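You operate a simulated robot arm through the tools that you are given. There is no shell and no other tool. Be economical: measure what you need, move in short steps, check, and stop when the job is done.

You run a simulated robot arm. Do the job below in one go: nothing can be reset, and whatever is moved stays where it is left.

TASK
Put things in order on the counter under the window. At the end: the cream tin (marked "SUGAR") from the counter under the window is in the silver steel bowl; the brown mill stands on top of the brown footed board; the green bowl stands on top of the silver scrubber; the brown rusk from the counter under the window stands on top of the cream dough; whatever was shut is shut again. Leave all else as you found it, and nothing knocked over.
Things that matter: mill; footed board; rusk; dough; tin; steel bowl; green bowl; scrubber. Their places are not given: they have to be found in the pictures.

Only the result counts: the job must be done as asked and must still hold three seconds after the hand-in. Knocking over, shifting, dropping, spilling or breaking anything else fails it.

THE ROBOT
A 7-joint arm with a two-finger parallel gripper, fixed in place. Base frame: the origin is at the foot of the arm, x ahead of it, y to its left, z up; the work surface is at about z = 840. Readings come in mm, degrees, newtons and seconds.
With the tool pointing down near the work surface it reaches from about 300 to 700 mm from the base axis. Its first joint turns from -66.0 to 66.0 degrees. Payload 1.57 kg.
The TCP is the grasp point between the finger pads, 30 mm short of the fingertips. In the tool frame z runs along the fingers and y along their closing line. The gripper opens to 110 mm. The fingers are 24 mm wide and 12 mm thick; the gripper's body (48 by 112 mm) begins 78 mm behind the TCP.
Orientation is that of the tool frame in the base frame, as a unit quaternion [x, y, z, w]. With the fingers straight down and closing along the base's y, the tool's x points along the base's -x, its y along +y and its z along -z.

THE INTERFACE
- The arm moves only by the tool play_rows. Its argument "increments" is text: rows parted by semicolons, each of 7 numbers parted by spaces: the turn, a rotation vector about the tool's x, y, z in units of 180 degrees (1.0 is 180 degrees), then the shift along the tool's x, y, z in units of 500 mm (1.0 is 500 mm), then the closure, from 0 (fully open) to 1 (shut). In form: wx wy wz dx dy dz claw; .... A call has 1 to 20 rows; each row is the pose to reach, as a shift and turn from the pose commanded when the call began, along the tool's axes at that moment. A call with a number of a shift or a turn outside -1 to 1 is refused whole. A row lasts 0.2 s, in which the tool goes at most 50 mm and 8.6 degrees; a call with a longer step from one row to the next is refused whole, and so is a gripper value outside its range. A pose out of reach is approached as far as the arm can. The call stops where the force on the tool passes 40 N (or 10 N more than at its start, if that is more) or the arm is blocked; 0.2 s more then pass. Each finger travels about 108 mm/s and halts on what it meets, pressing with about 43 N; the grip force reading is that of the motor and also rises with nothing between the fingers. The clock runs only during rows and for 0.2 s after the last one: add rows that repeat a pose to give the fingers time. It gives the time, the measured TCP pose, the force on the tool (base axes), the opening and the grip force at its end, in the units of the frame above (readings bear some noise), and new pictures: "show" is both (left out), scene, wrist or none.
- Cameras (640 x 400 px; columns grow to the right, rows downward): "scene" is fixed at [176.7, -421.2, 1380.4]; the picture's right is [0.49, -0.87, 0.00], its down [-0.67, -0.38, -0.64] and it looks along [0.56, 0.32, -0.77] (base axes); focal length 284 px, centre (320, 200). "wrist" rides on the gripper at [-36, 0, -80] in the tool frame; the picture's right is [0.00, -1.00, 0.00], its down [0.97, 0.00, -0.24] and it looks along [0.24, 0.00, 0.97] (tool axes); focal length 218 px, centre (320, 200).
- measure_at(camera, pixels): for up to 12 pixels [column, row] of the newest picture of that camera ("zoom" is the newest enlarged one), the place [x, y, z] in the base frame of the surface seen there, good to about 2 mm. No time passes.
- close_up(camera, box): a new picture of the part [left, top, right, bottom] of that camera's present view, enlarged. No time passes.
- finish_job(): hands the job in; it is judged then, once.

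Keep the steps short. Do not move on a guess: measure, check each grasp and each placing, and mend mistakes. In all there are 80 turns and 120 pictures (those below and enlarged ones count). Leave the gripper open and the arm clear of the work at the hand-in unless told otherwise, and finish with a single line.

The tools are called after "Request:" as name(argument=value, ...) on one line, values as JSON. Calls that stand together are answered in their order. play_rows: Moves the arm, as the interface text tells. Its arguments: {"type":"object","properties":{"increments":{"type":"string"},"show":{"type":"string","enum":["both","scene","wrist","none"]}},"required":["increments"]} The other tools are called the same way: measure_at (camera, pixels) gives the place of the surface under pixels of a picture; close_up (camera, box) takes an enlarged picture of a part of a camera's view; finish_job () hands the job in.

At the start:

```text
time_s: 0.0
tcp_pos: [349.0, -73.9, 1148.4]
tool_rot: [0.0, 1.0, -0.001, 0.0]
contact_force: [0.9, 0.2, 0.1]
finger_gap: 109.9
finger_force: 0.0
```

scene: 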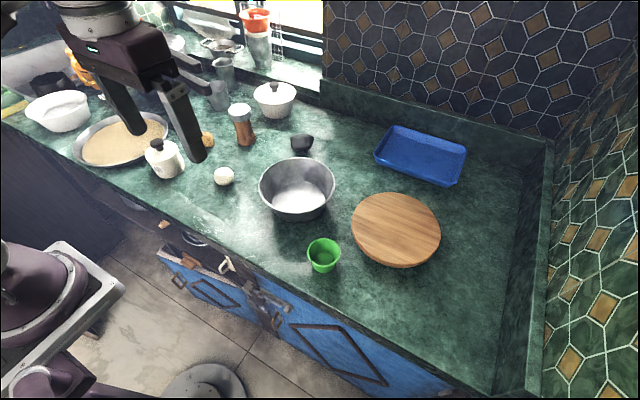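
wrist: 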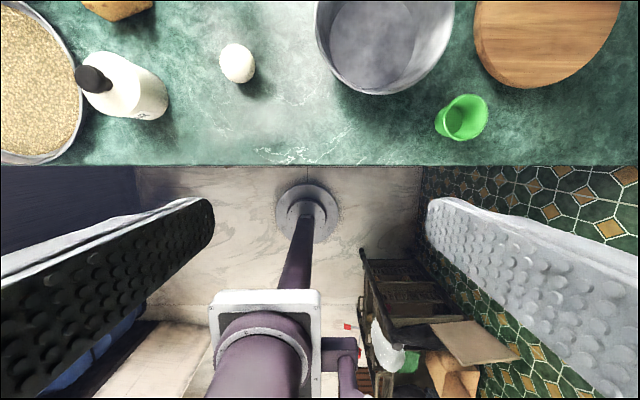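

I see a bowl, a round board, a green bowl, a mill, a tin and a white thing near (223,175). I enlarge the parts of the scene to identify the objects.

Request:
close_up(camera="scene", box=[140, 70, 340, 200])

Request:
close_up(camera="scene", box=[0, 40, 200, 190])

Request:
close_up(camera="scene", box=[240, 100, 480, 290])

```text
3.08 times, centred on (240, 135) of scene
```

zoom: 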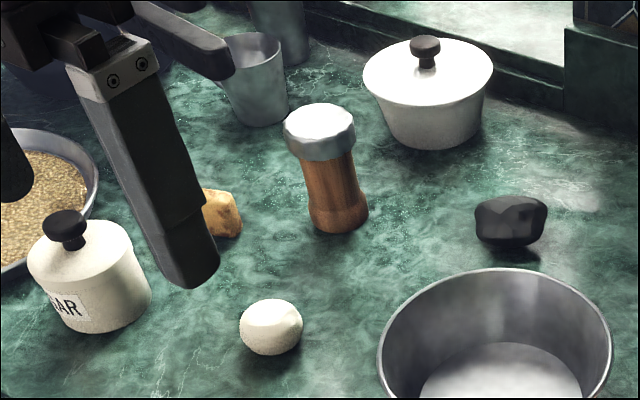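

```text
2.67 times, centred on (100, 115) of scene
```

zoom: 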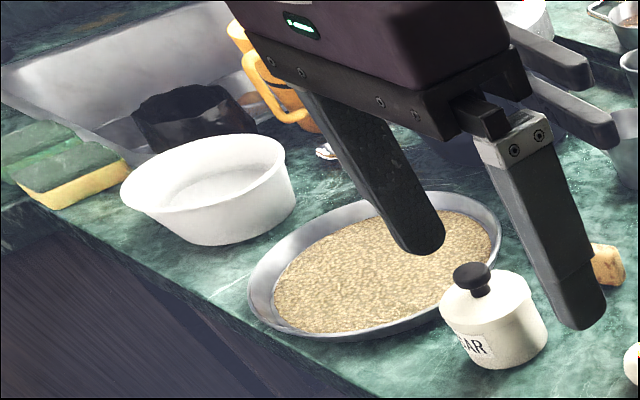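

```text
2.11 times, centred on (360, 195) of scene
```

zoom: 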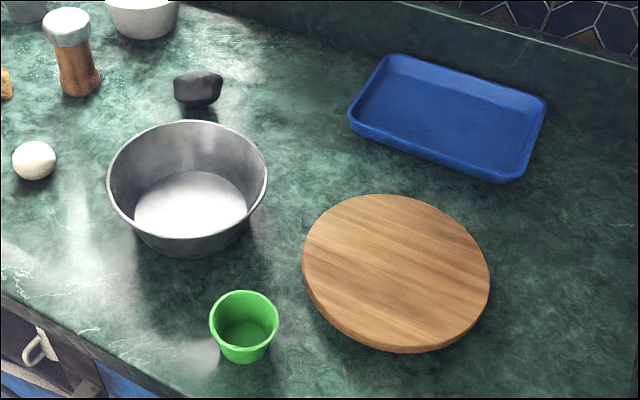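

I measure the main objects: the ball, mill, rusk, tin, dark lump, steel bowl, green bowl and board.

Request:
measure_at(camera="scene", pixels=[[223, 173], [240, 110], [244, 143], [208, 139], [155, 144], [166, 163], [302, 140], [298, 200], [322, 241], [323, 262], [396, 228], [274, 88]])

Request:
measure_at(camera="scene", pixels=[[260, 186], [334, 186], [297, 158], [297, 218], [352, 229], [440, 232], [397, 193], [398, 262], [308, 253], [339, 253], [293, 143], [312, 143]])

Request:
close_up(camera="scene", box=[150, 0, 350, 125])

Request:
close_up(camera="scene", box=[270, 115, 340, 165])

```text
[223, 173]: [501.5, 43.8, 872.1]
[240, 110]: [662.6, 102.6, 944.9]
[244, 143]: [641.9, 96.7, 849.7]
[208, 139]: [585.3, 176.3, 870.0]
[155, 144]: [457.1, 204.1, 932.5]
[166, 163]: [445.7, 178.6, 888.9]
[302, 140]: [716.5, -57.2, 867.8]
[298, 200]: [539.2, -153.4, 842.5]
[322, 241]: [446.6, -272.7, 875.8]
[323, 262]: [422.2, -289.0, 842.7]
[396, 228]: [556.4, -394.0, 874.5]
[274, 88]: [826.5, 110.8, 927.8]
```

```text
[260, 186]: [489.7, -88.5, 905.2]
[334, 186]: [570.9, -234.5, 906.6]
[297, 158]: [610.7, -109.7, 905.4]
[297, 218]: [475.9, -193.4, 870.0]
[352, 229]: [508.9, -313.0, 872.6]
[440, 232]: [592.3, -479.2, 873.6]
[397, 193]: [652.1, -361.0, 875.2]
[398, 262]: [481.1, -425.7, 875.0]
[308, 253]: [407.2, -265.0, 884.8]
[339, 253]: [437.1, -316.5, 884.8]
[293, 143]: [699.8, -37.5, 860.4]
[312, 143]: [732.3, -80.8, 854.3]
```

```text
3.20 times, centred on (250, 62) of scene
```

zoom: 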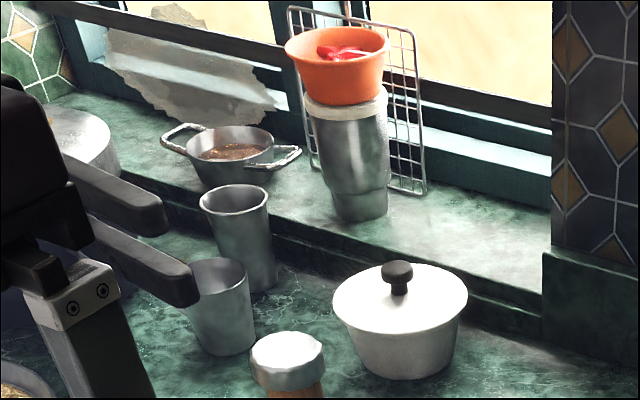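

```text
8.00 times, centred on (305, 140) of scene
```

zoom: 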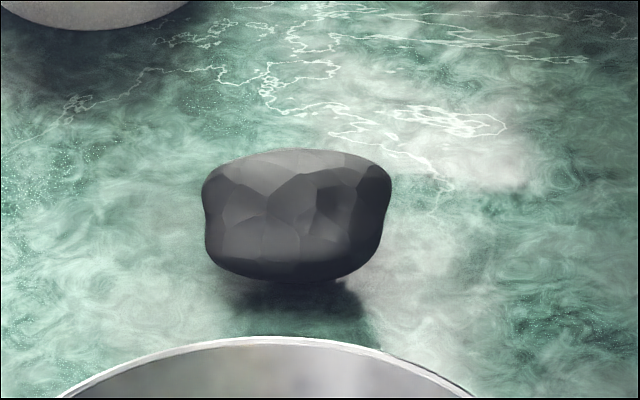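

The dark lump at (302,143) may be the scrubber and the pale ball the dough. I move the arm forward and up over the counter for a wrist look, which also uncovers the scene's left part.

Request:
play_rows(increments="0 0 0 -0.09 0.02 0 0; 0 0 0 -0.18 0.04 0 0; 0 0 0 -0.27 0.05 0 0; 0 0 0 -0.36 0.06 0 0; 0 0 0 -0.44 0.07 0 0; 0 0 0 -0.44 0.07 0 0")

```text
time_s: 1.4
tcp_pos: [567.6, -41.6, 1146.3]
tool_rot: [0.0, 1.0, 0.001, 0.0]
contact_force: [0.6, -0.3, 0.1]
finger_gap: 109.9
finger_force: 0.2
```

scene: 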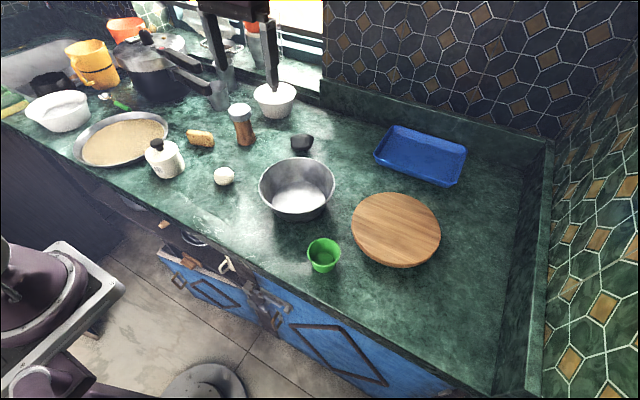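
wrist: 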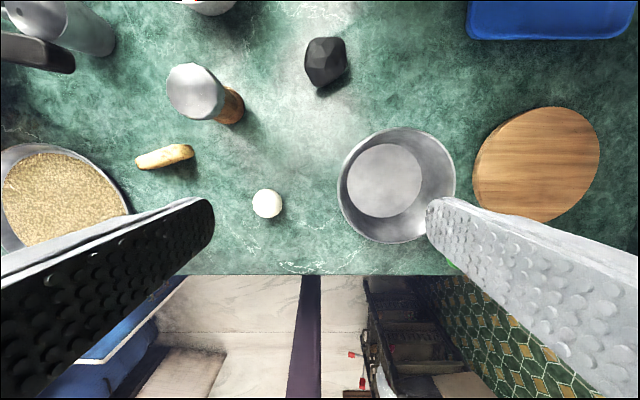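

Now the left side is clear. I enlarge it and the small items in the wrist view.

Request:
close_up(camera="scene", box=[0, 10, 220, 150])

Request:
close_up(camera="wrist", box=[130, 20, 370, 230])

Request:
close_up(camera="scene", box=[130, 95, 290, 195])

Request:
close_up(camera="scene", box=[130, 200, 350, 340])

```text
2.86 times, centred on (110, 80) of scene
```

zoom: 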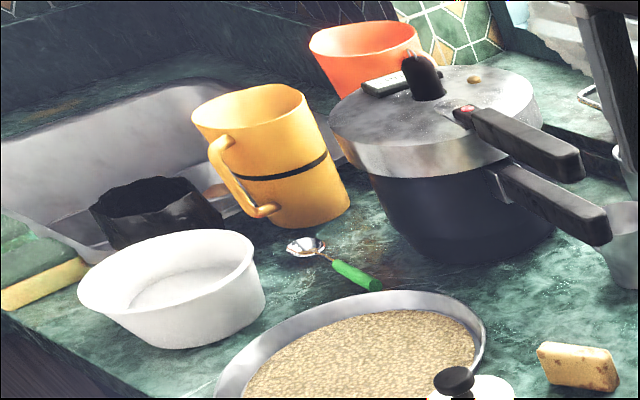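

```text
1.90 times, centred on (250, 125) of wrist
```

zoom: 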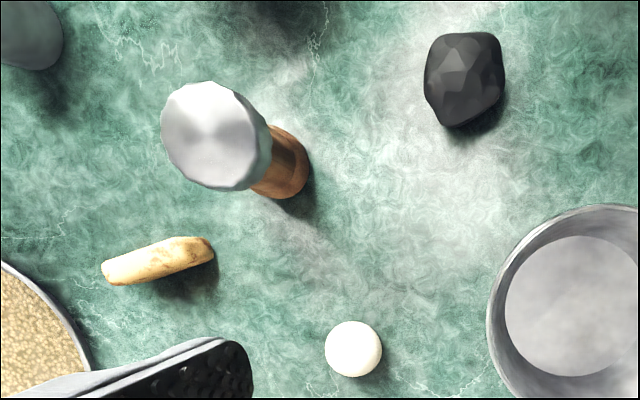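

```text
4.00 times, centred on (210, 145) of scene
```

zoom: 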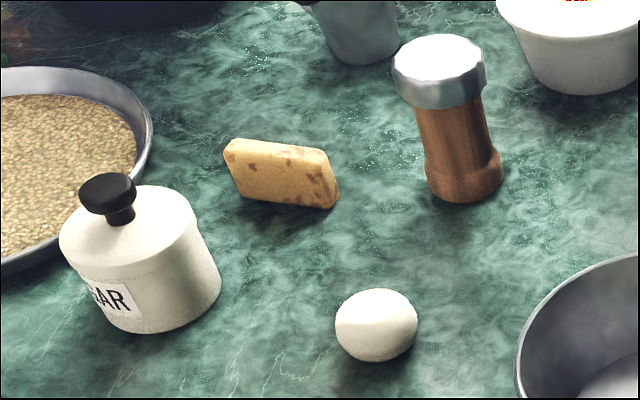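

```text
2.86 times, centred on (240, 270) of scene
```

zoom: 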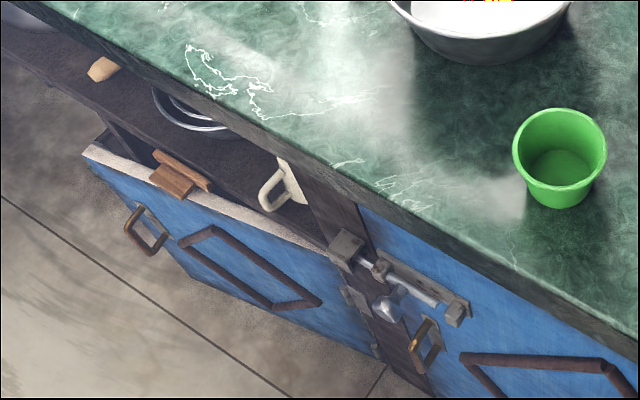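

The rusk stands on its edge at (200,138). I look closer at the dark lump: moving forward and down above it.

Request:
play_rows(increments="0 0 0 -0.08 0 0.05 0; 0 0 0 -0.16 0 0.1 0; 0 0 0 -0.2 0 0.18 0; 0 0 0 -0.2 0 0.24 0; 0 0 0 -0.2 0 0.24 0")

Request:
close_up(camera="wrist", box=[240, 60, 400, 190])

```text
time_s: 2.6
tcp_pos: [667.3, -39.4, 1024.6]
tool_rot: [0.0, 1.0, 0.0, 0.0]
contact_force: [-0.2, 0.3, 0.8]
finger_gap: 109.8
finger_force: 0.1
```

scene: 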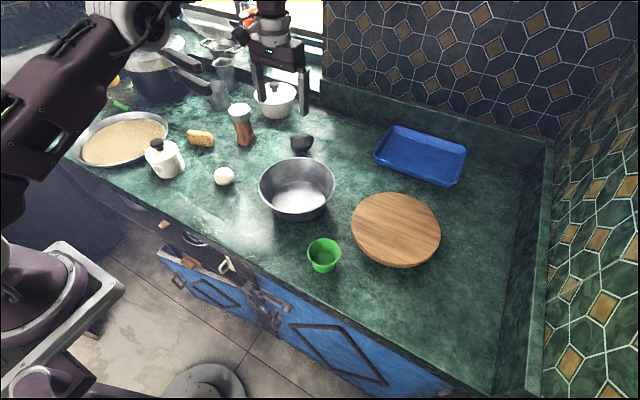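
wrist: 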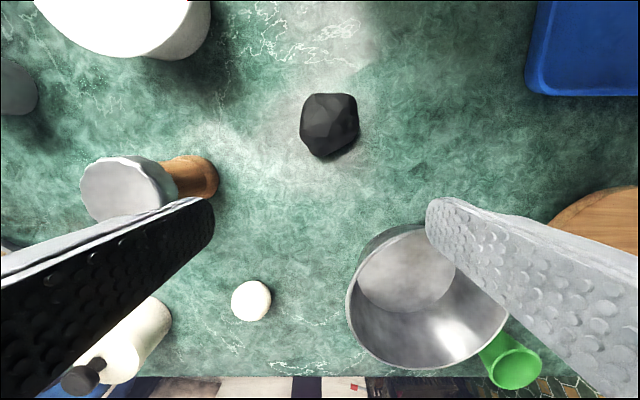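

```text
3.08 times, centred on (320, 125) of wrist
```

zoom: 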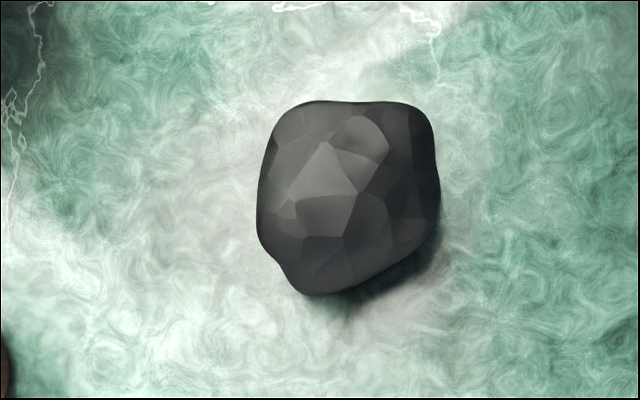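

It is a faceted grey lump, dark and metal-like. To rule out other candidates I look at the left end of the counter with the wrist camera.

Request:
play_rows(increments="0 0 0 0.05 0.08 -0.05 0; 0 0 0 0.1 0.16 -0.1 0; 0 0 0 0.15 0.24 -0.15 0; 0 0 0 0.2 0.32 -0.2 0; 0 0 0 0.25 0.4 -0.25 0; 0 0 0 0.25 0.49 -0.25 0; 0 0 0 0.25 0.58 -0.25 0; 0 0 0 0.25 0.66 -0.25 0; 0 0 0 0.25 0.66 -0.25 0")

Request:
close_up(camera="scene", box=[140, 0, 350, 130])

```text
refused: row 1 steps farther than a row can; nothing moved
```

```text
3.05 times, centred on (245, 65) of scene
```

zoom: 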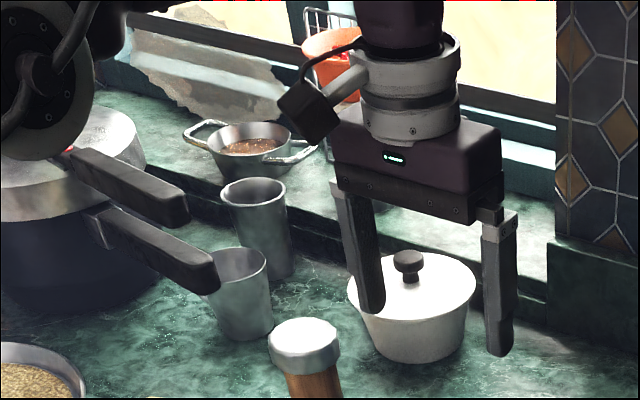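

The first step was slightly too long, so I use shorter steps.

Request:
play_rows(increments="0 0 0 0.04 0.06 -0.05 0; 0 0 0 0.08 0.12 -0.1 0; 0 0 0 0.12 0.18 -0.15 0; 0 0 0 0.16 0.24 -0.2 0; 0 0 0 0.2 0.3 -0.25 0; 0 0 0 0.2 0.39 -0.25 0; 0 0 0 0.2 0.48 -0.25 0; 0 0 0 0.2 0.57 -0.25 0; 0 0 0 0.2 0.65 -0.25 0; 0 0 0 0.2 0.65 -0.25 0")

```text
time_s: 4.8
tcp_pos: [553.8, 276.6, 1154.9]
tool_rot: [0.001, 1.0, -0.001, 0.0]
contact_force: [-1.2, -0.2, 0.9]
finger_gap: 109.8
finger_force: 0.0
out of reach, approached as far as the arm can: row 9, 10
```

scene: 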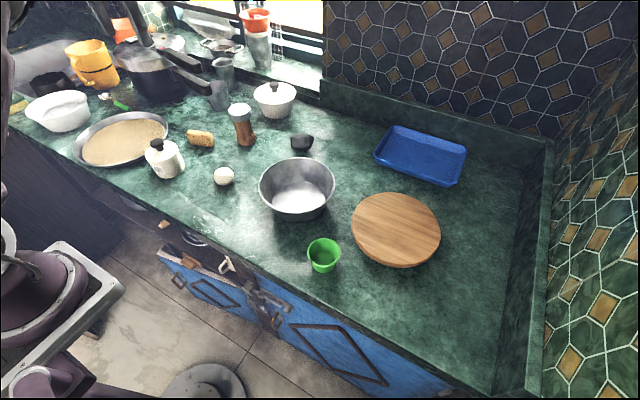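
wrist: 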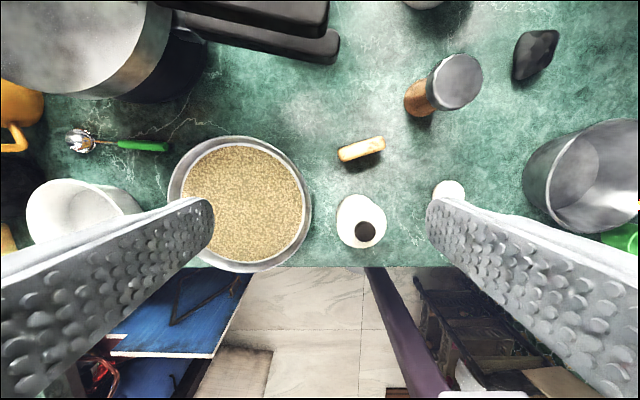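

No other lump is in sight, so the dark lump is the scrubber and the ball the dough. Next is the tin near (445,190): I go above it for a near look.

Request:
play_rows(increments="0 0 0 0.06 -0.04 0.06 0; 0 0 0 0.12 -0.08 0.12 0; 0 0 0 0.18 -0.12 0.18 0; 0 0 0 0.23 -0.16 0.24 0; 0 0 0 0.25 -0.19 0.26 0; 0 0 0 0.25 -0.19 0.26 0")

```text
time_s: 6.2
tcp_pos: [553.3, 277.7, 1155.1]
tool_rot: [-0.001, 1.0, 0.0, 0.0]
contact_force: [-0.6, 0.6, 0.1]
finger_gap: 110.1
finger_force: 0.0
out of reach, approached as far as the arm can: row 1, 2, 3, 4, 5, 6
```

scene: 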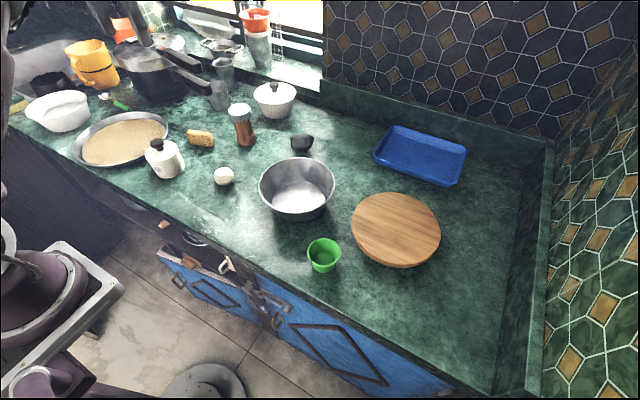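
wrist: 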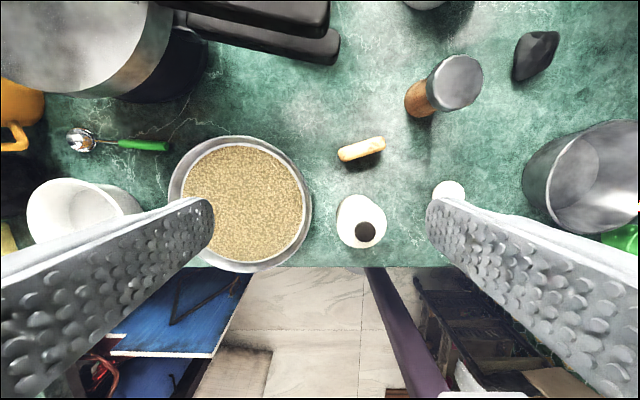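

The arm reports out of reach, probably a joint limit. I back off toward -y, where it came from, and watch.

Request:
play_rows(increments="0 0 0 0 -0.08 0 0; 0 0 0 0 -0.16 0 0; 0 0 0 0 -0.24 0 0; 0 0 0 0 -0.24 0 0", show="none")

```text
time_s: 7.2
tcp_pos: [557.6, 160.6, 1158.7]
tool_rot: [-0.001, 1.0, -0.001, 0.0]
contact_force: [0.3, -0.8, 0.0]
finger_gap: 110.3
finger_force: 0.0
```

It moves again. Now I try down and back toward the tin at (440,185).

Request:
play_rows(increments="0 0 0 0.06 0 0.06 0; 0 0 0 0.12 0 0.12 0; 0 0 0 0.18 0 0.18 0; 0 0 0 0.23 0.02 0.24 0; 0 0 0 0.24 0.05 0.26 0; 0 0 0 0.24 0.05 0.26 0", show="wrist")

```text
time_s: 8.6
tcp_pos: [435.8, 184.4, 1026.3]
tool_rot: [0.0, 1.0, 0.001, 0.0]
contact_force: [-0.4, -0.5, 0.1]
finger_gap: 110.0
finger_force: 0.1
```

wrist: 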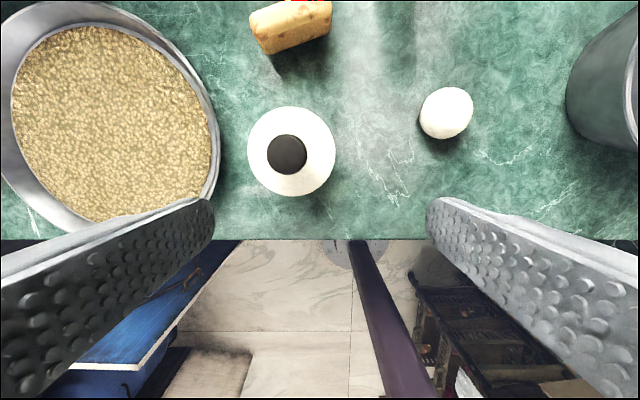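

I measure the tin lid, its edges, and the rim of the pan beside it.

Request:
measure_at(camera="wrist", pixels=[[287, 153], [252, 150], [330, 150], [291, 112], [291, 192], [213, 130], [216, 160], [230, 150], [446, 112], [425, 112], [469, 112], [290, 25]])

Request:
measure_at(camera="scene", pixels=[[146, 155], [184, 156], [163, 177], [180, 172], [152, 172], [168, 141], [189, 134], [212, 138], [201, 145], [198, 132], [214, 177], [233, 173]])

```text
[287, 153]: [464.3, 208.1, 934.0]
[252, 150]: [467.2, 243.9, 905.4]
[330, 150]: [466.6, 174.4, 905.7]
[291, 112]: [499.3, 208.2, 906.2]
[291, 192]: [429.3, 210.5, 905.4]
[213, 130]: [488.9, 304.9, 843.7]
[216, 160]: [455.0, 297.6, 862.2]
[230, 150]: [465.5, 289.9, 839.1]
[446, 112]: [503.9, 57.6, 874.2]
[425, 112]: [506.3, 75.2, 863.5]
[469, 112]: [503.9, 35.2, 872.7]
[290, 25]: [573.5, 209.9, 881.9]
```

```text
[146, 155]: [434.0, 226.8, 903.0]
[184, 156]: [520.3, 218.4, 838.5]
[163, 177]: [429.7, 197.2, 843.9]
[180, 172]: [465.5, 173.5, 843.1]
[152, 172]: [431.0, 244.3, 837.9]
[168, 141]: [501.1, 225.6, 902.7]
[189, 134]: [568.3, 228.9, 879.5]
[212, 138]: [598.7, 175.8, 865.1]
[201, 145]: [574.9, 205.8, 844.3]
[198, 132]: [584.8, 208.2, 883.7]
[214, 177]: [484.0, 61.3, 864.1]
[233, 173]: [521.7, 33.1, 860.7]
```

Tin: centre (465,209), radius 35, body top 905. The pan rim is 54 mm away, so there is room. I line up, descend to about z 885 and close on the body.

Request:
play_rows(increments="0 0 0 -0.058 0.049 0 0; 0 0 0 -0.058 0.049 0.08 0; 0 0 0 -0.058 0.049 0.16 0; 0 0 0 -0.058 0.049 0.22 0; 0 0 0 -0.058 0.049 0.26 0; 0 0 0 -0.058 0.049 0.282 0; 0 0 0 -0.058 0.049 0.282 0")

```text
time_s: 10.2
tcp_pos: [466.3, 210.8, 886.2]
tool_rot: [0.0, 1.0, -0.001, -0.001]
contact_force: [0.0, -1.2, -0.1]
finger_gap: 110.0
finger_force: 0.0
```

scene: 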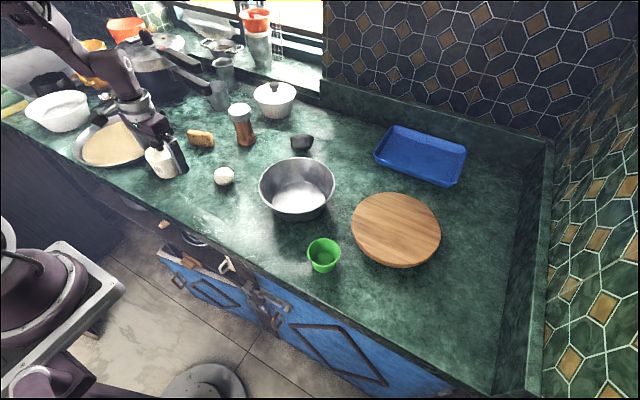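
wrist: 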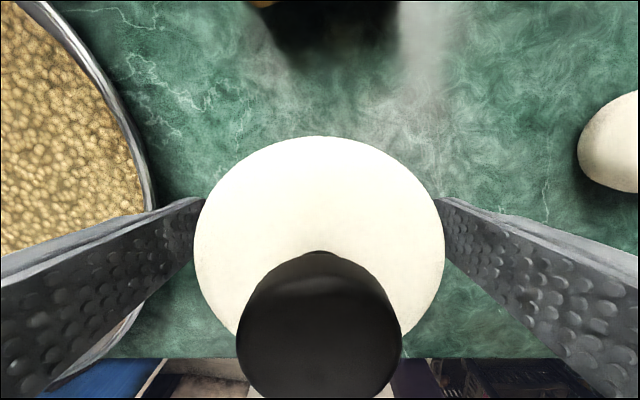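

The fingers straddle the tin without touching it. I close and then lift a little.

Request:
play_rows(increments="0 0 0 0 0 0 0.3; 0 0 0 0 0 0 0.45; 0 0 0 0 0 0 0.6; 0 0 0 0 0 0 0.6; 0 0 0 0 0 -0.04 0.6; 0 0 0 0 0 -0.1 0.6; 0 0 0 0 0 -0.18 0.6; 0 0 0 0 0 -0.24 0.6")

```text
time_s: 12.0
tcp_pos: [468.4, 208.8, 1003.3]
tool_rot: [-0.001, 1.0, 0.0, 0.0]
contact_force: [-0.1, 1.1, -1.9]
finger_gap: 77.2
finger_force: 43.2
```

scene: 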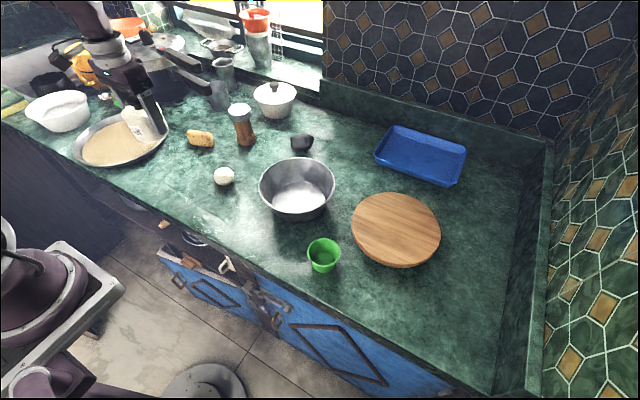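
wrist: 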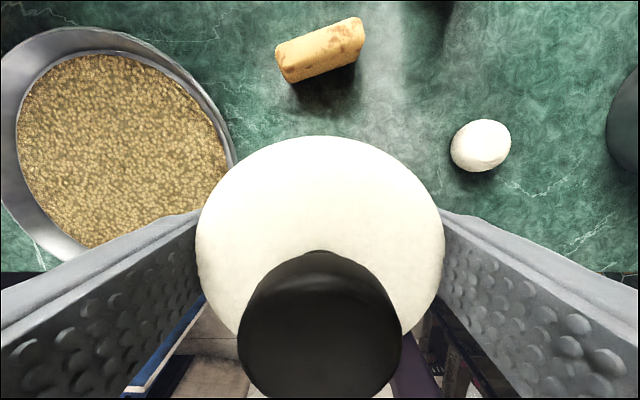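

The tin is held and the gap reads 77. I enlarge the steel bowl to fix its centre and floor.

Request:
close_up(camera="scene", box=[250, 145, 346, 230])

```text
4.71 times, centred on (298, 188) of scene
```

zoom: 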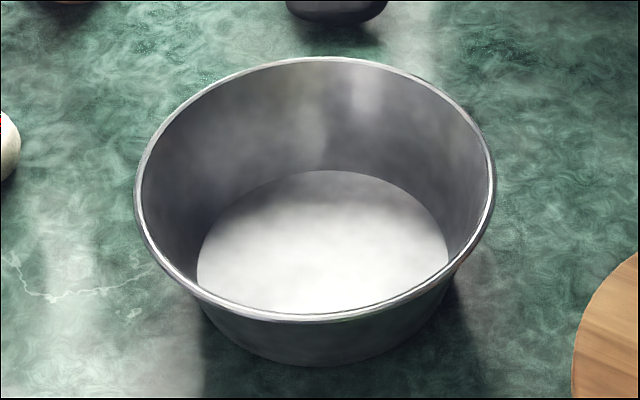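

Request:
measure_at(camera="zoom", pixels=[[137, 190], [492, 190], [318, 58], [310, 319], [215, 77], [420, 80], [190, 286], [440, 280], [320, 172], [200, 260], [446, 255], [322, 240]])

```text
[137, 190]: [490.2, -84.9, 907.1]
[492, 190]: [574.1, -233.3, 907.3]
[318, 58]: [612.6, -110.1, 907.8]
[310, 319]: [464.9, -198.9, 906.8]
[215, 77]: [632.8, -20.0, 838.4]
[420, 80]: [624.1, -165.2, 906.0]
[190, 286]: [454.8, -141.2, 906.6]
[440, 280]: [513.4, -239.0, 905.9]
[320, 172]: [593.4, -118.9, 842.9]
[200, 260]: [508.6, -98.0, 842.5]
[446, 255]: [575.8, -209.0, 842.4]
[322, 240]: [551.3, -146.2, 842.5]
```

Bowl: centre (539,-155), rim radius 86, floor z 842.5 with radius 65. I carry the tin over it at this height.

Request:
play_rows(increments="0 0 0 -0.018 -0.091 0 0.6; 0 0 0 -0.036 -0.182 0 0.6; 0 0 0 -0.054 -0.273 0 0.6; 0 0 0 -0.072 -0.364 0 0.6; 0 0 0 -0.09 -0.455 0 0.6; 0 0 0 -0.108 -0.546 0 0.6; 0 0 0 -0.126 -0.637 0 0.6; 0 0 0 -0.142 -0.728 0 0.6; 0 0 0 -0.142 -0.728 0 0.6")

```text
time_s: 14.0
tcp_pos: [537.6, -157.4, 1006.0]
tool_rot: [0.0, 1.0, 0.001, 0.0]
contact_force: [-0.4, -0.2, -3.4]
finger_gap: 77.1
finger_force: 42.7
```

scene: 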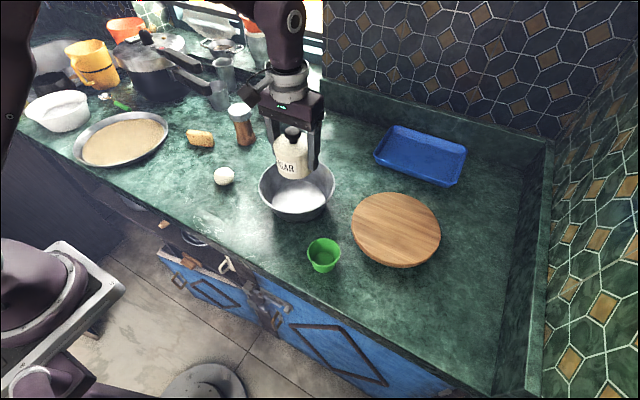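
wrist: 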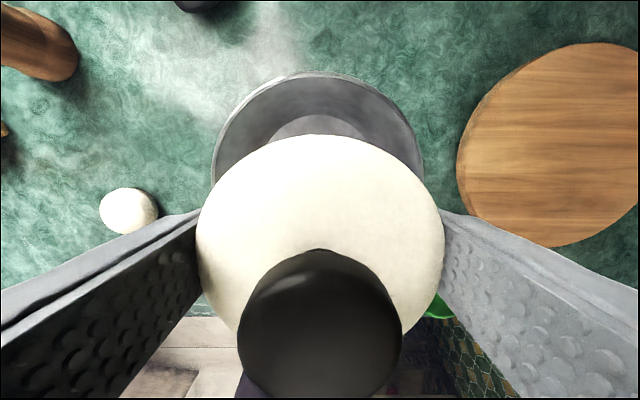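

The tin is over the bowl. I lower it gently to TCP z 888.

Request:
play_rows(increments="0 0 0 -0.002 0.004 0.07 0.6; 0 0 0 -0.002 0.004 0.14 0.6; 0 0 0 -0.002 0.004 0.19 0.6; 0 0 0 -0.002 0.004 0.22 0.6; 0 0 0 -0.002 0.004 0.23 0.6; 0 0 0 -0.002 0.004 0.235 0.6; 0 0 0 -0.002 0.004 0.235 0.6")

```text
time_s: 15.6
tcp_pos: [539.4, -150.6, 887.9]
tool_rot: [0.0, 1.0, 0.0, 0.002]
contact_force: [0.3, 3.4, 19.8]
finger_gap: 76.9
finger_force: 42.9
```

scene: 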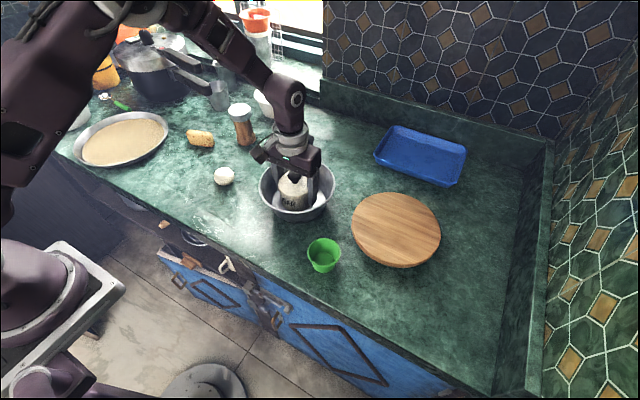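
wrist: 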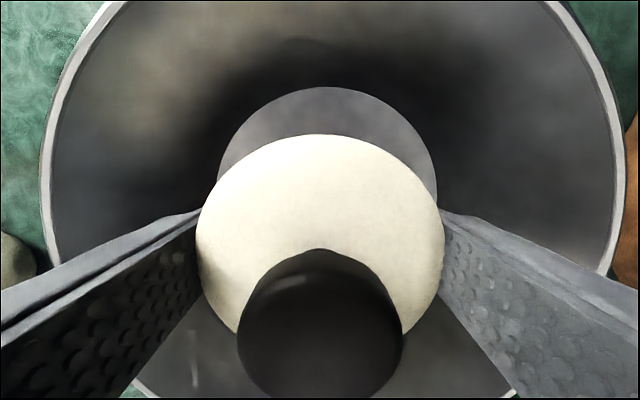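

The tin rests on the bowl floor (20 N upward). I open the fingers part way to about 94 mm and lift straight up.

Request:
play_rows(increments="0 0 0 0 0 -0.003 0.3; 0 0 0 0 0 -0.003 0.2; 0 0 0 0 0 -0.003 0.15; 0 0 0 0 0 -0.003 0.15; 0 0 0 0 0 -0.05 0.15; 0 0 0 0 0 -0.12 0.15; 0 0 0 0 0 -0.2 0.1; 0 0 0 0 0 -0.28 0; 0 0 0 0 0 -0.3 0")

```text
time_s: 17.6
tcp_pos: [538.7, -150.1, 1038.4]
tool_rot: [0.001, 1.0, 0.0, 0.0]
contact_force: [-0.3, 0.4, -0.3]
finger_gap: 109.9
finger_force: 0.1
```

scene: 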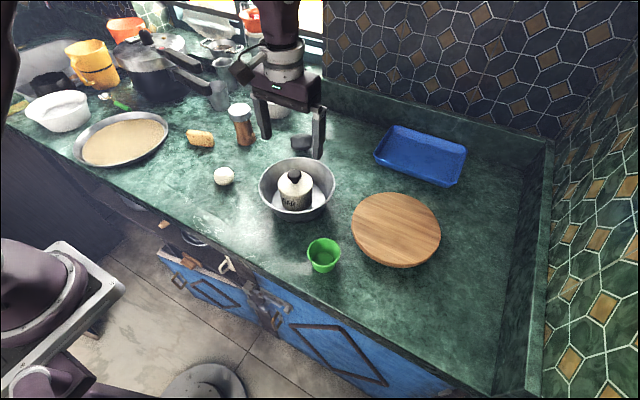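
wrist: 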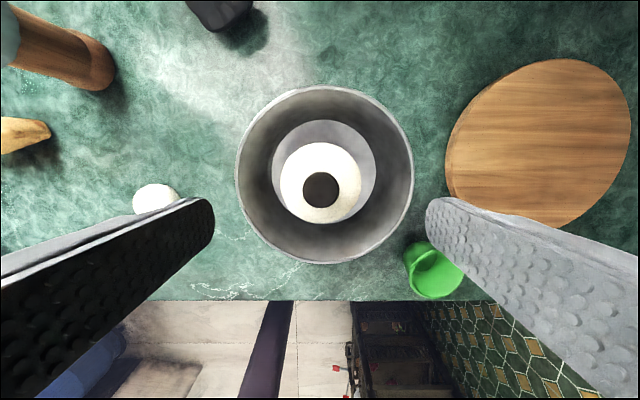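

The tin stands in the bowl. Next is the mill: I raise the arm and go to about (640,100,1085) to look.

Request:
play_rows(increments="0 0 0 -0.02 0.07 -0.05 0; 0 0 0 -0.04 0.14 -0.1 0; 0 0 0 -0.08 0.22 -0.1 0; 0 0 0 -0.12 0.3 -0.1 0; 0 0 0 -0.16 0.38 -0.1 0; 0 0 0 -0.19 0.46 -0.1 0; 0 0 0 -0.2 0.5 -0.1 0; 0 0 0 -0.2 0.5 -0.1 0", show="wrist")

```text
time_s: 19.4
tcp_pos: [638.4, 97.9, 1087.1]
tool_rot: [0.0, 1.0, 0.0, 0.0]
contact_force: [-0.3, -0.9, -0.2]
finger_gap: 110.0
finger_force: 0.0
```

wrist: 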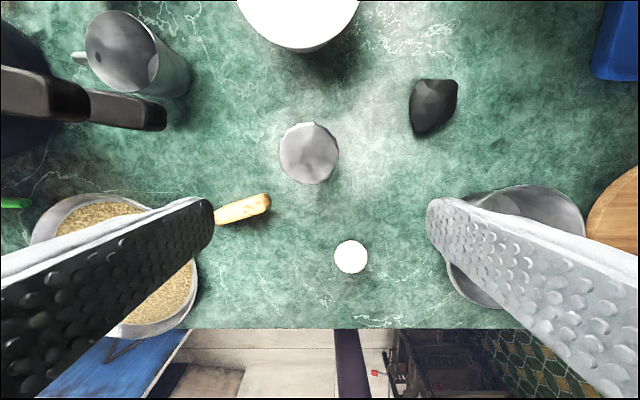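

Request:
measure_at(camera="wrist", pixels=[[309, 153], [281, 153], [336, 153], [309, 125], [309, 181], [434, 100], [245, 209], [265, 200], [220, 217], [351, 256]])

Request:
close_up(camera="scene", box=[180, 90, 280, 160])

```text
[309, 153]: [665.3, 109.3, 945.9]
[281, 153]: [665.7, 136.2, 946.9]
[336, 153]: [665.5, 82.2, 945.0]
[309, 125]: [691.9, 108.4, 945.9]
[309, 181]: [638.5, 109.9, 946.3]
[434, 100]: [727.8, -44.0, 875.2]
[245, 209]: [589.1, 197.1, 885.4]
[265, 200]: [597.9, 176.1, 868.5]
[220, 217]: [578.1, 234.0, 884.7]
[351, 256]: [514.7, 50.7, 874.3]
```

```text
5.71 times, centred on (230, 125) of scene
```

zoom: 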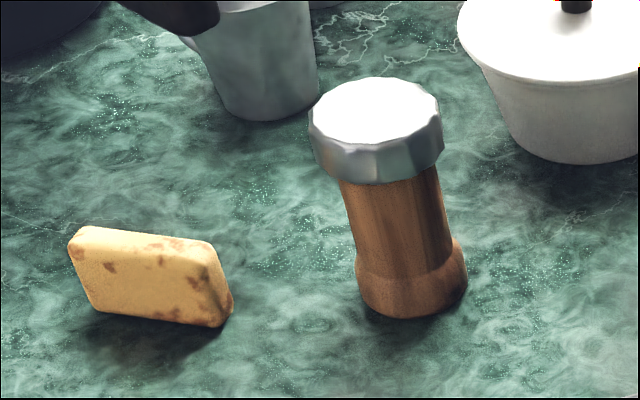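

The mill head is about (664,107), 54 mm wide, top z 946. I go over it, descend to z 900 and grip its waist.

Request:
play_rows(increments="0 0 0 -0.05 0.014 0 0; 0 0 0 -0.05 0.014 0.09 0; 0 0 0 -0.05 0.014 0.18 0; 0 0 0 -0.05 0.014 0.26 0; 0 0 0 -0.05 0.014 0.32 0; 0 0 0 -0.05 0.014 0.36 0; 0 0 0 -0.05 0.014 0.374 0; 0 0 0 -0.05 0.014 0.374 0")

```text
time_s: 21.2
tcp_pos: [663.8, 105.0, 900.4]
tool_rot: [0.0, 1.0, 0.0, 0.0]
contact_force: [0.2, -0.7, -0.4]
finger_gap: 109.8
finger_force: 0.0
out of reach, approached as far as the arm can: row 1
```

scene: 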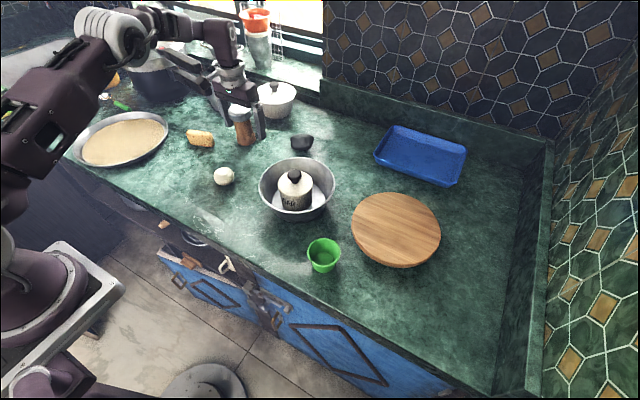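
wrist: 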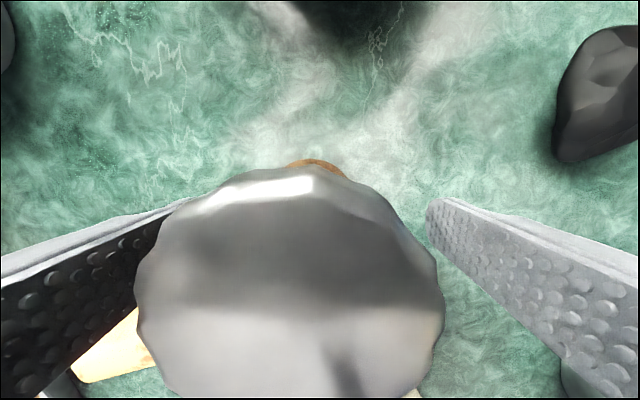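

The mill sits about 5 mm to +y of the midline. I shift that much, close on the waist, and lift slightly.

Request:
play_rows(increments="0 0 0 0 0.01 0 0; 0 0 0 0 0.01 0 0.3; 0 0 0 0 0.01 0 0.45; 0 0 0 0 0.01 0 0.6; 0 0 0 0 0.01 0 0.7; 0 0 0 0 0.01 0 0.75; 0 0 0 0 0.01 -0.03 0.75; 0 0 0 0 0.01 -0.08 0.75; 0 0 0 0 0.01 -0.16 0.75; 0 0 0 0 0.01 -0.2 0.75")

```text
time_s: 23.4
tcp_pos: [665.1, 109.9, 1002.3]
tool_rot: [0.0, 1.0, 0.0, 0.001]
contact_force: [0.2, 0.7, -2.6]
finger_gap: 59.9
finger_force: 42.7
```

scene: 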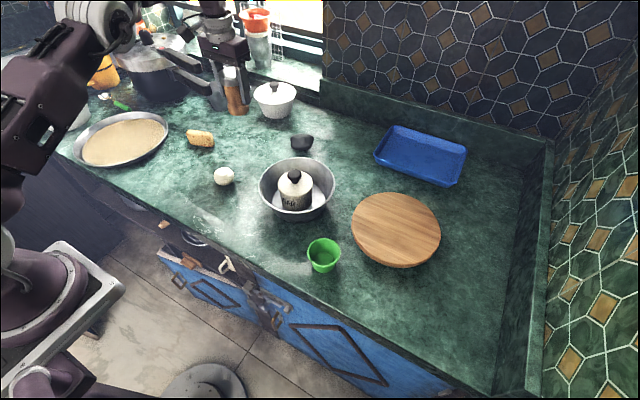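
wrist: 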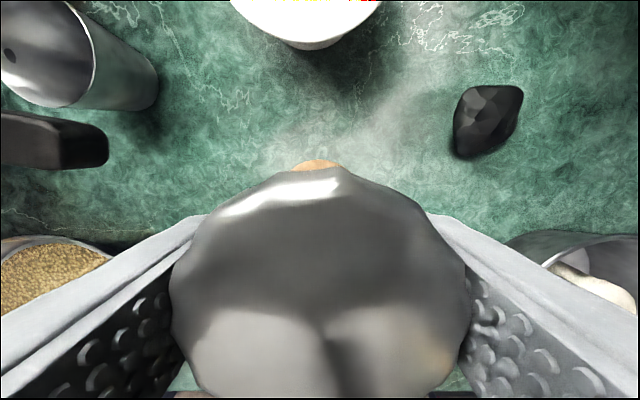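

The mill is held (gap 60). Board centre is about (566,-391), top 874. I carry the mill at this height to (560,-385).

Request:
play_rows(increments="0 0 0 0.019 -0.09 0 0.75; 0 0 0 0.038 -0.18 0 0.75; 0 0 0 0.057 -0.27 0 0.75; 0 0 0 0.076 -0.36 0 0.75; 0 0 0 0.095 -0.45 0 0.75; 0 0 0 0.114 -0.54 0 0.75; 0 0 0 0.133 -0.63 0 0.75; 0 0 0 0.152 -0.72 0 0.75; 0 0 0 0.171 -0.81 0 0.75; 0 0 0 0.19 -0.9 0 0.75; 0 0 0 0.209 -0.985 0.02 0.75; 0 0 0 0.209 -0.985 0.02 0.75")

```text
time_s: 26.0
tcp_pos: [551.9, -377.4, 989.4]
tool_rot: [0.0, 1.0, -0.001, 0.0]
contact_force: [0.2, -0.2, -2.5]
finger_gap: 59.8
finger_force: 42.7
out of reach, approached as far as the arm can: row 11, 12
```

scene: 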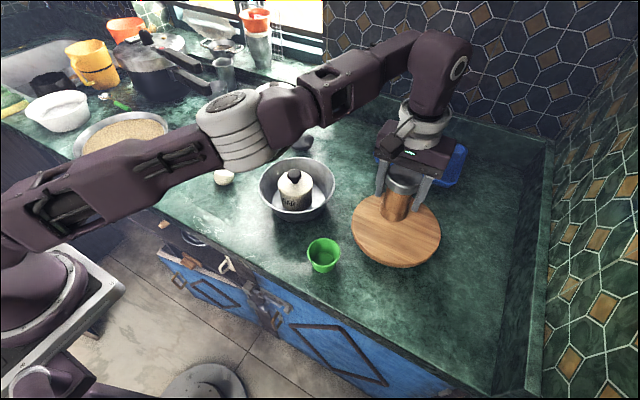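
wrist: 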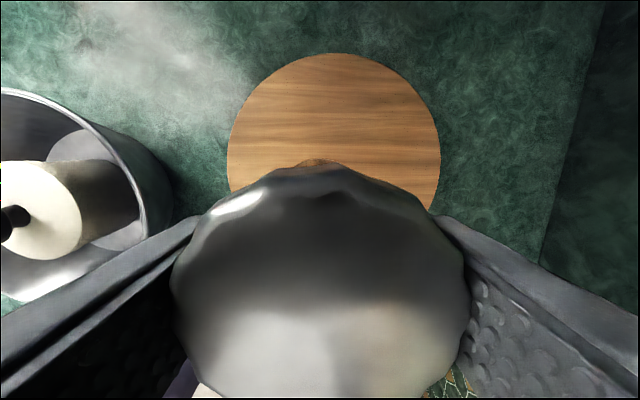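

The mill is over the board, about 20 mm from its centre. I lower it to TCP z about 933, shifting a little toward the centre.

Request:
play_rows(increments="0 0 0 0 0 0.05 0.75; 0 0 0 -0.006 -0.006 0.085 0.75; 0 0 0 -0.012 -0.012 0.1 0.75; 0 0 0 -0.012 -0.012 0.107 0.75; 0 0 0 -0.012 -0.012 0.112 0.75; 0 0 0 -0.012 -0.012 0.114 0.75")

```text
time_s: 27.4
tcp_pos: [558.2, -381.8, 935.5]
tool_rot: [-0.001, 1.0, -0.002, 0.002]
contact_force: [7.7, -3.0, 27.2]
finger_gap: 60.4
finger_force: 43.3
out of reach, approached as far as the arm can: row 3
```

scene: 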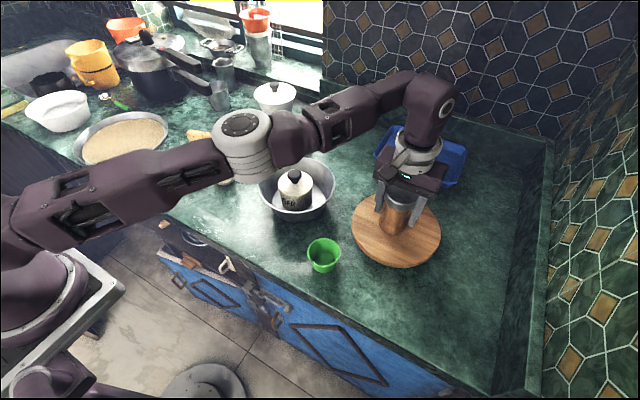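
wrist: 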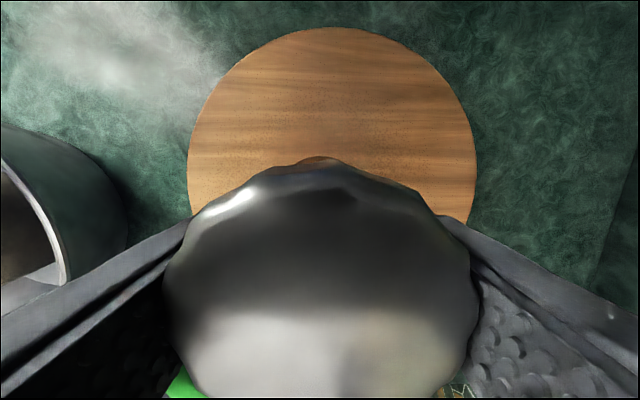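

Contact is 27 N, so the mill is on the board. I ease up 1.5 mm, open the fingers and rise.

Request:
play_rows(increments="0 0 0 0 0 -0.002 0.6; 0 0 0 0 0 -0.003 0.45; 0 0 0 0 0 -0.003 0.3; 0 0 0 0 0 -0.003 0.1; 0 0 0 0 0 -0.003 0; 0 0 0 0 0 -0.06 0; 0 0 0 0.02 0 -0.13 0; 0 0 0 0.06 0 -0.2 0; 0 0 0 0.1 0.02 -0.22 0; 0 0 0 0.1 0.02 -0.22 0")

```text
time_s: 29.6
tcp_pos: [526.3, -383.3, 1034.5]
tool_rot: [0.001, 1.0, 0.0, 0.0]
contact_force: [-0.7, -0.2, 0.7]
finger_gap: 110.1
finger_force: 0.0
out of reach, approached as far as the arm can: row 6, 9, 10
```

scene: 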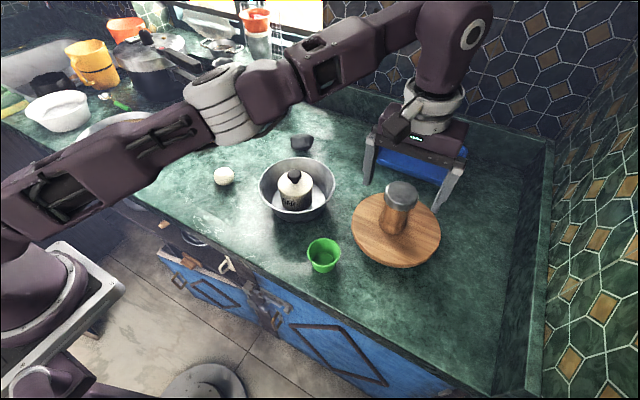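
wrist: 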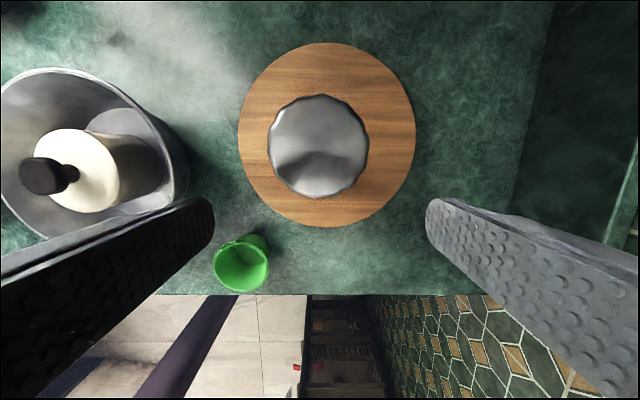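

The mill stands on the board. Next is the green bowl near (425,-290): I move over it to look.

Request:
play_rows(increments="0 0 0 0.05 0.05 0 0; 0 0 0 0.1 0.1 0 0; 0 0 0 0.15 0.15 0 0; 0 0 0 0.19 0.185 0.05 0; 0 0 0 0.2 0.19 0.08 0; 0 0 0 0.2 0.19 0.08 0")

```text
time_s: 31.0
tcp_pos: [527.0, -383.5, 1034.4]
tool_rot: [-0.001, 1.0, 0.0, 0.0]
contact_force: [0.3, 0.2, 0.6]
finger_gap: 110.0
finger_force: 0.0
out of reach, approached as far as the arm can: row 1, 2, 3, 4, 5, 6
```

scene: 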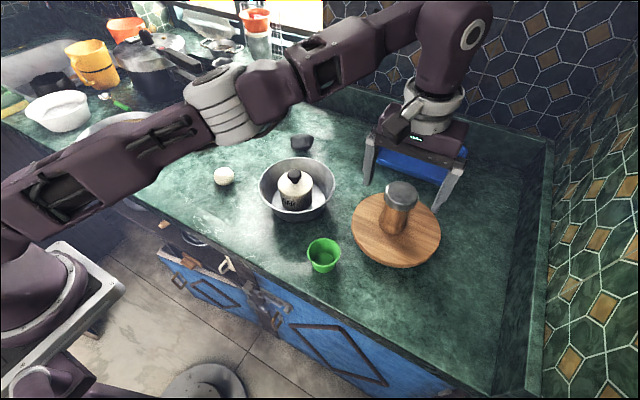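
wrist: 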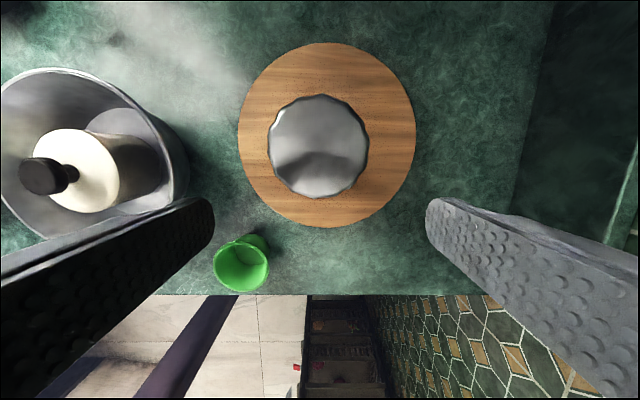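

It is at the same kind of limit, so I step purely toward +y first and then back.

Request:
play_rows(increments="0 0 0 0 0.08 0 0; 0 0 0 0 0.16 0 0; 0 0 0 0.06 0.21 0 0; 0 0 0 0.14 0.21 0.02 0; 0 0 0 0.2 0.21 0.06 0; 0 0 0 0.2 0.21 0.06 0")

```text
time_s: 32.4
tcp_pos: [520.7, -362.7, 1085.9]
tool_rot: [0.0, 1.0, 0.0, 0.0]
contact_force: [0.8, -0.5, 0.2]
finger_gap: 109.9
finger_force: 0.0
out of reach, approached as far as the arm can: row 1, 2, 3, 4, 5, 6
```

scene: 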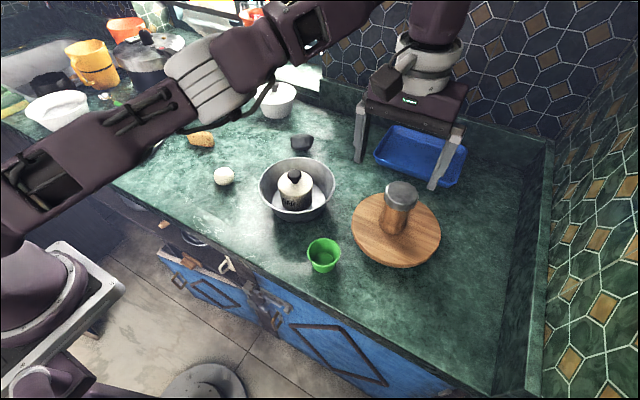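
wrist: 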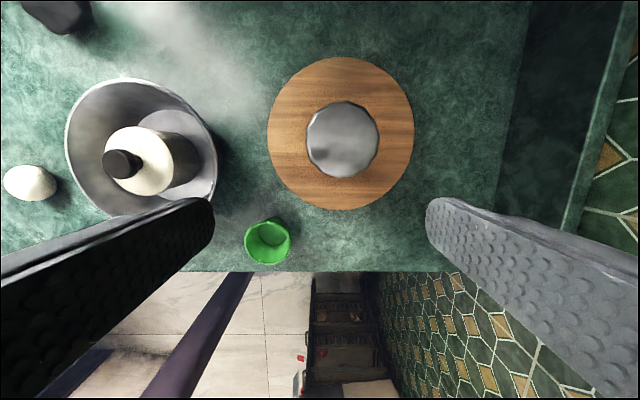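

It drifted upward but is moving. I try again: +y, and toward the base.

Request:
play_rows(increments="0 0 0 0.03 0.06 0 0; 0 0 0 0.06 0.12 0 0; 0 0 0 0.09 0.18 0 0; 0 0 0 0.09 0.18 0 0", show="none")

```text
time_s: 33.4
tcp_pos: [521.4, -363.4, 1087.5]
tool_rot: [0.0, 1.0, 0.0, 0.0]
contact_force: [-0.2, 0.6, -0.7]
finger_gap: 109.7
finger_force: 0.1
out of reach, approached as far as the arm can: row 1, 2, 3, 4
```

It is stuck again. I turn the tool about its own axis along with the arm's azimuth, to see whether that frees the limit.

Request:
play_rows(increments="0 0 0.04 0 0 0 0; 0 0 0.08 0 0 0 0; 0 0 0.12 0 0 0 0; 0 0 0.12 0 0 0 0", show="none")

```text
time_s: 34.4
tcp_pos: [517.4, -357.4, 1084.9]
tool_rot: [0.188, 0.982, 0.001, 0.001]
contact_force: [-0.2, -0.3, 0.0]
finger_gap: 109.8
finger_force: 0.1
out of reach, approached as far as the arm can: row 2, 3
```

That worked: the tool is turned 21.6° and its x axis now points nearly at the base. I pull back along it.

Request:
play_rows(increments="0 0 0 0.08 0 0 0; 0 0 0 0.16 0 0 0; 0 0 0 0.22 0.01 0.04 0; 0 0 0 0.22 0.02 0.1 0; 0 0 0 0.22 0.02 0.1 0")

```text
time_s: 35.6
tcp_pos: [419.5, -306.4, 1033.8]
tool_rot: [0.188, 0.982, 0.0, 0.0]
contact_force: [-0.5, 0.4, -0.5]
finger_gap: 110.0
finger_force: 0.0
```

scene: 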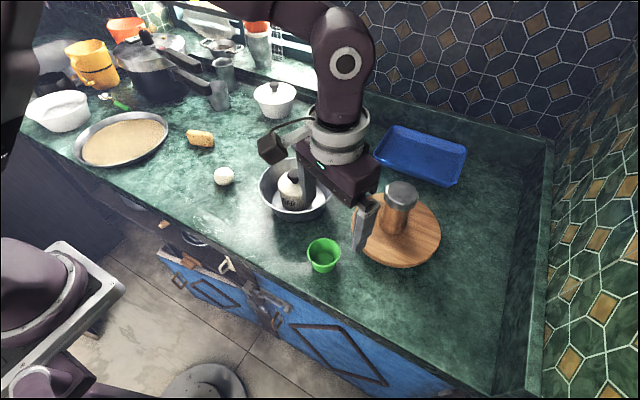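
wrist: 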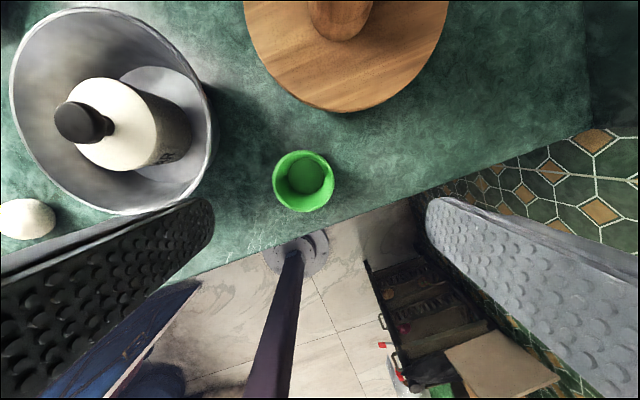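

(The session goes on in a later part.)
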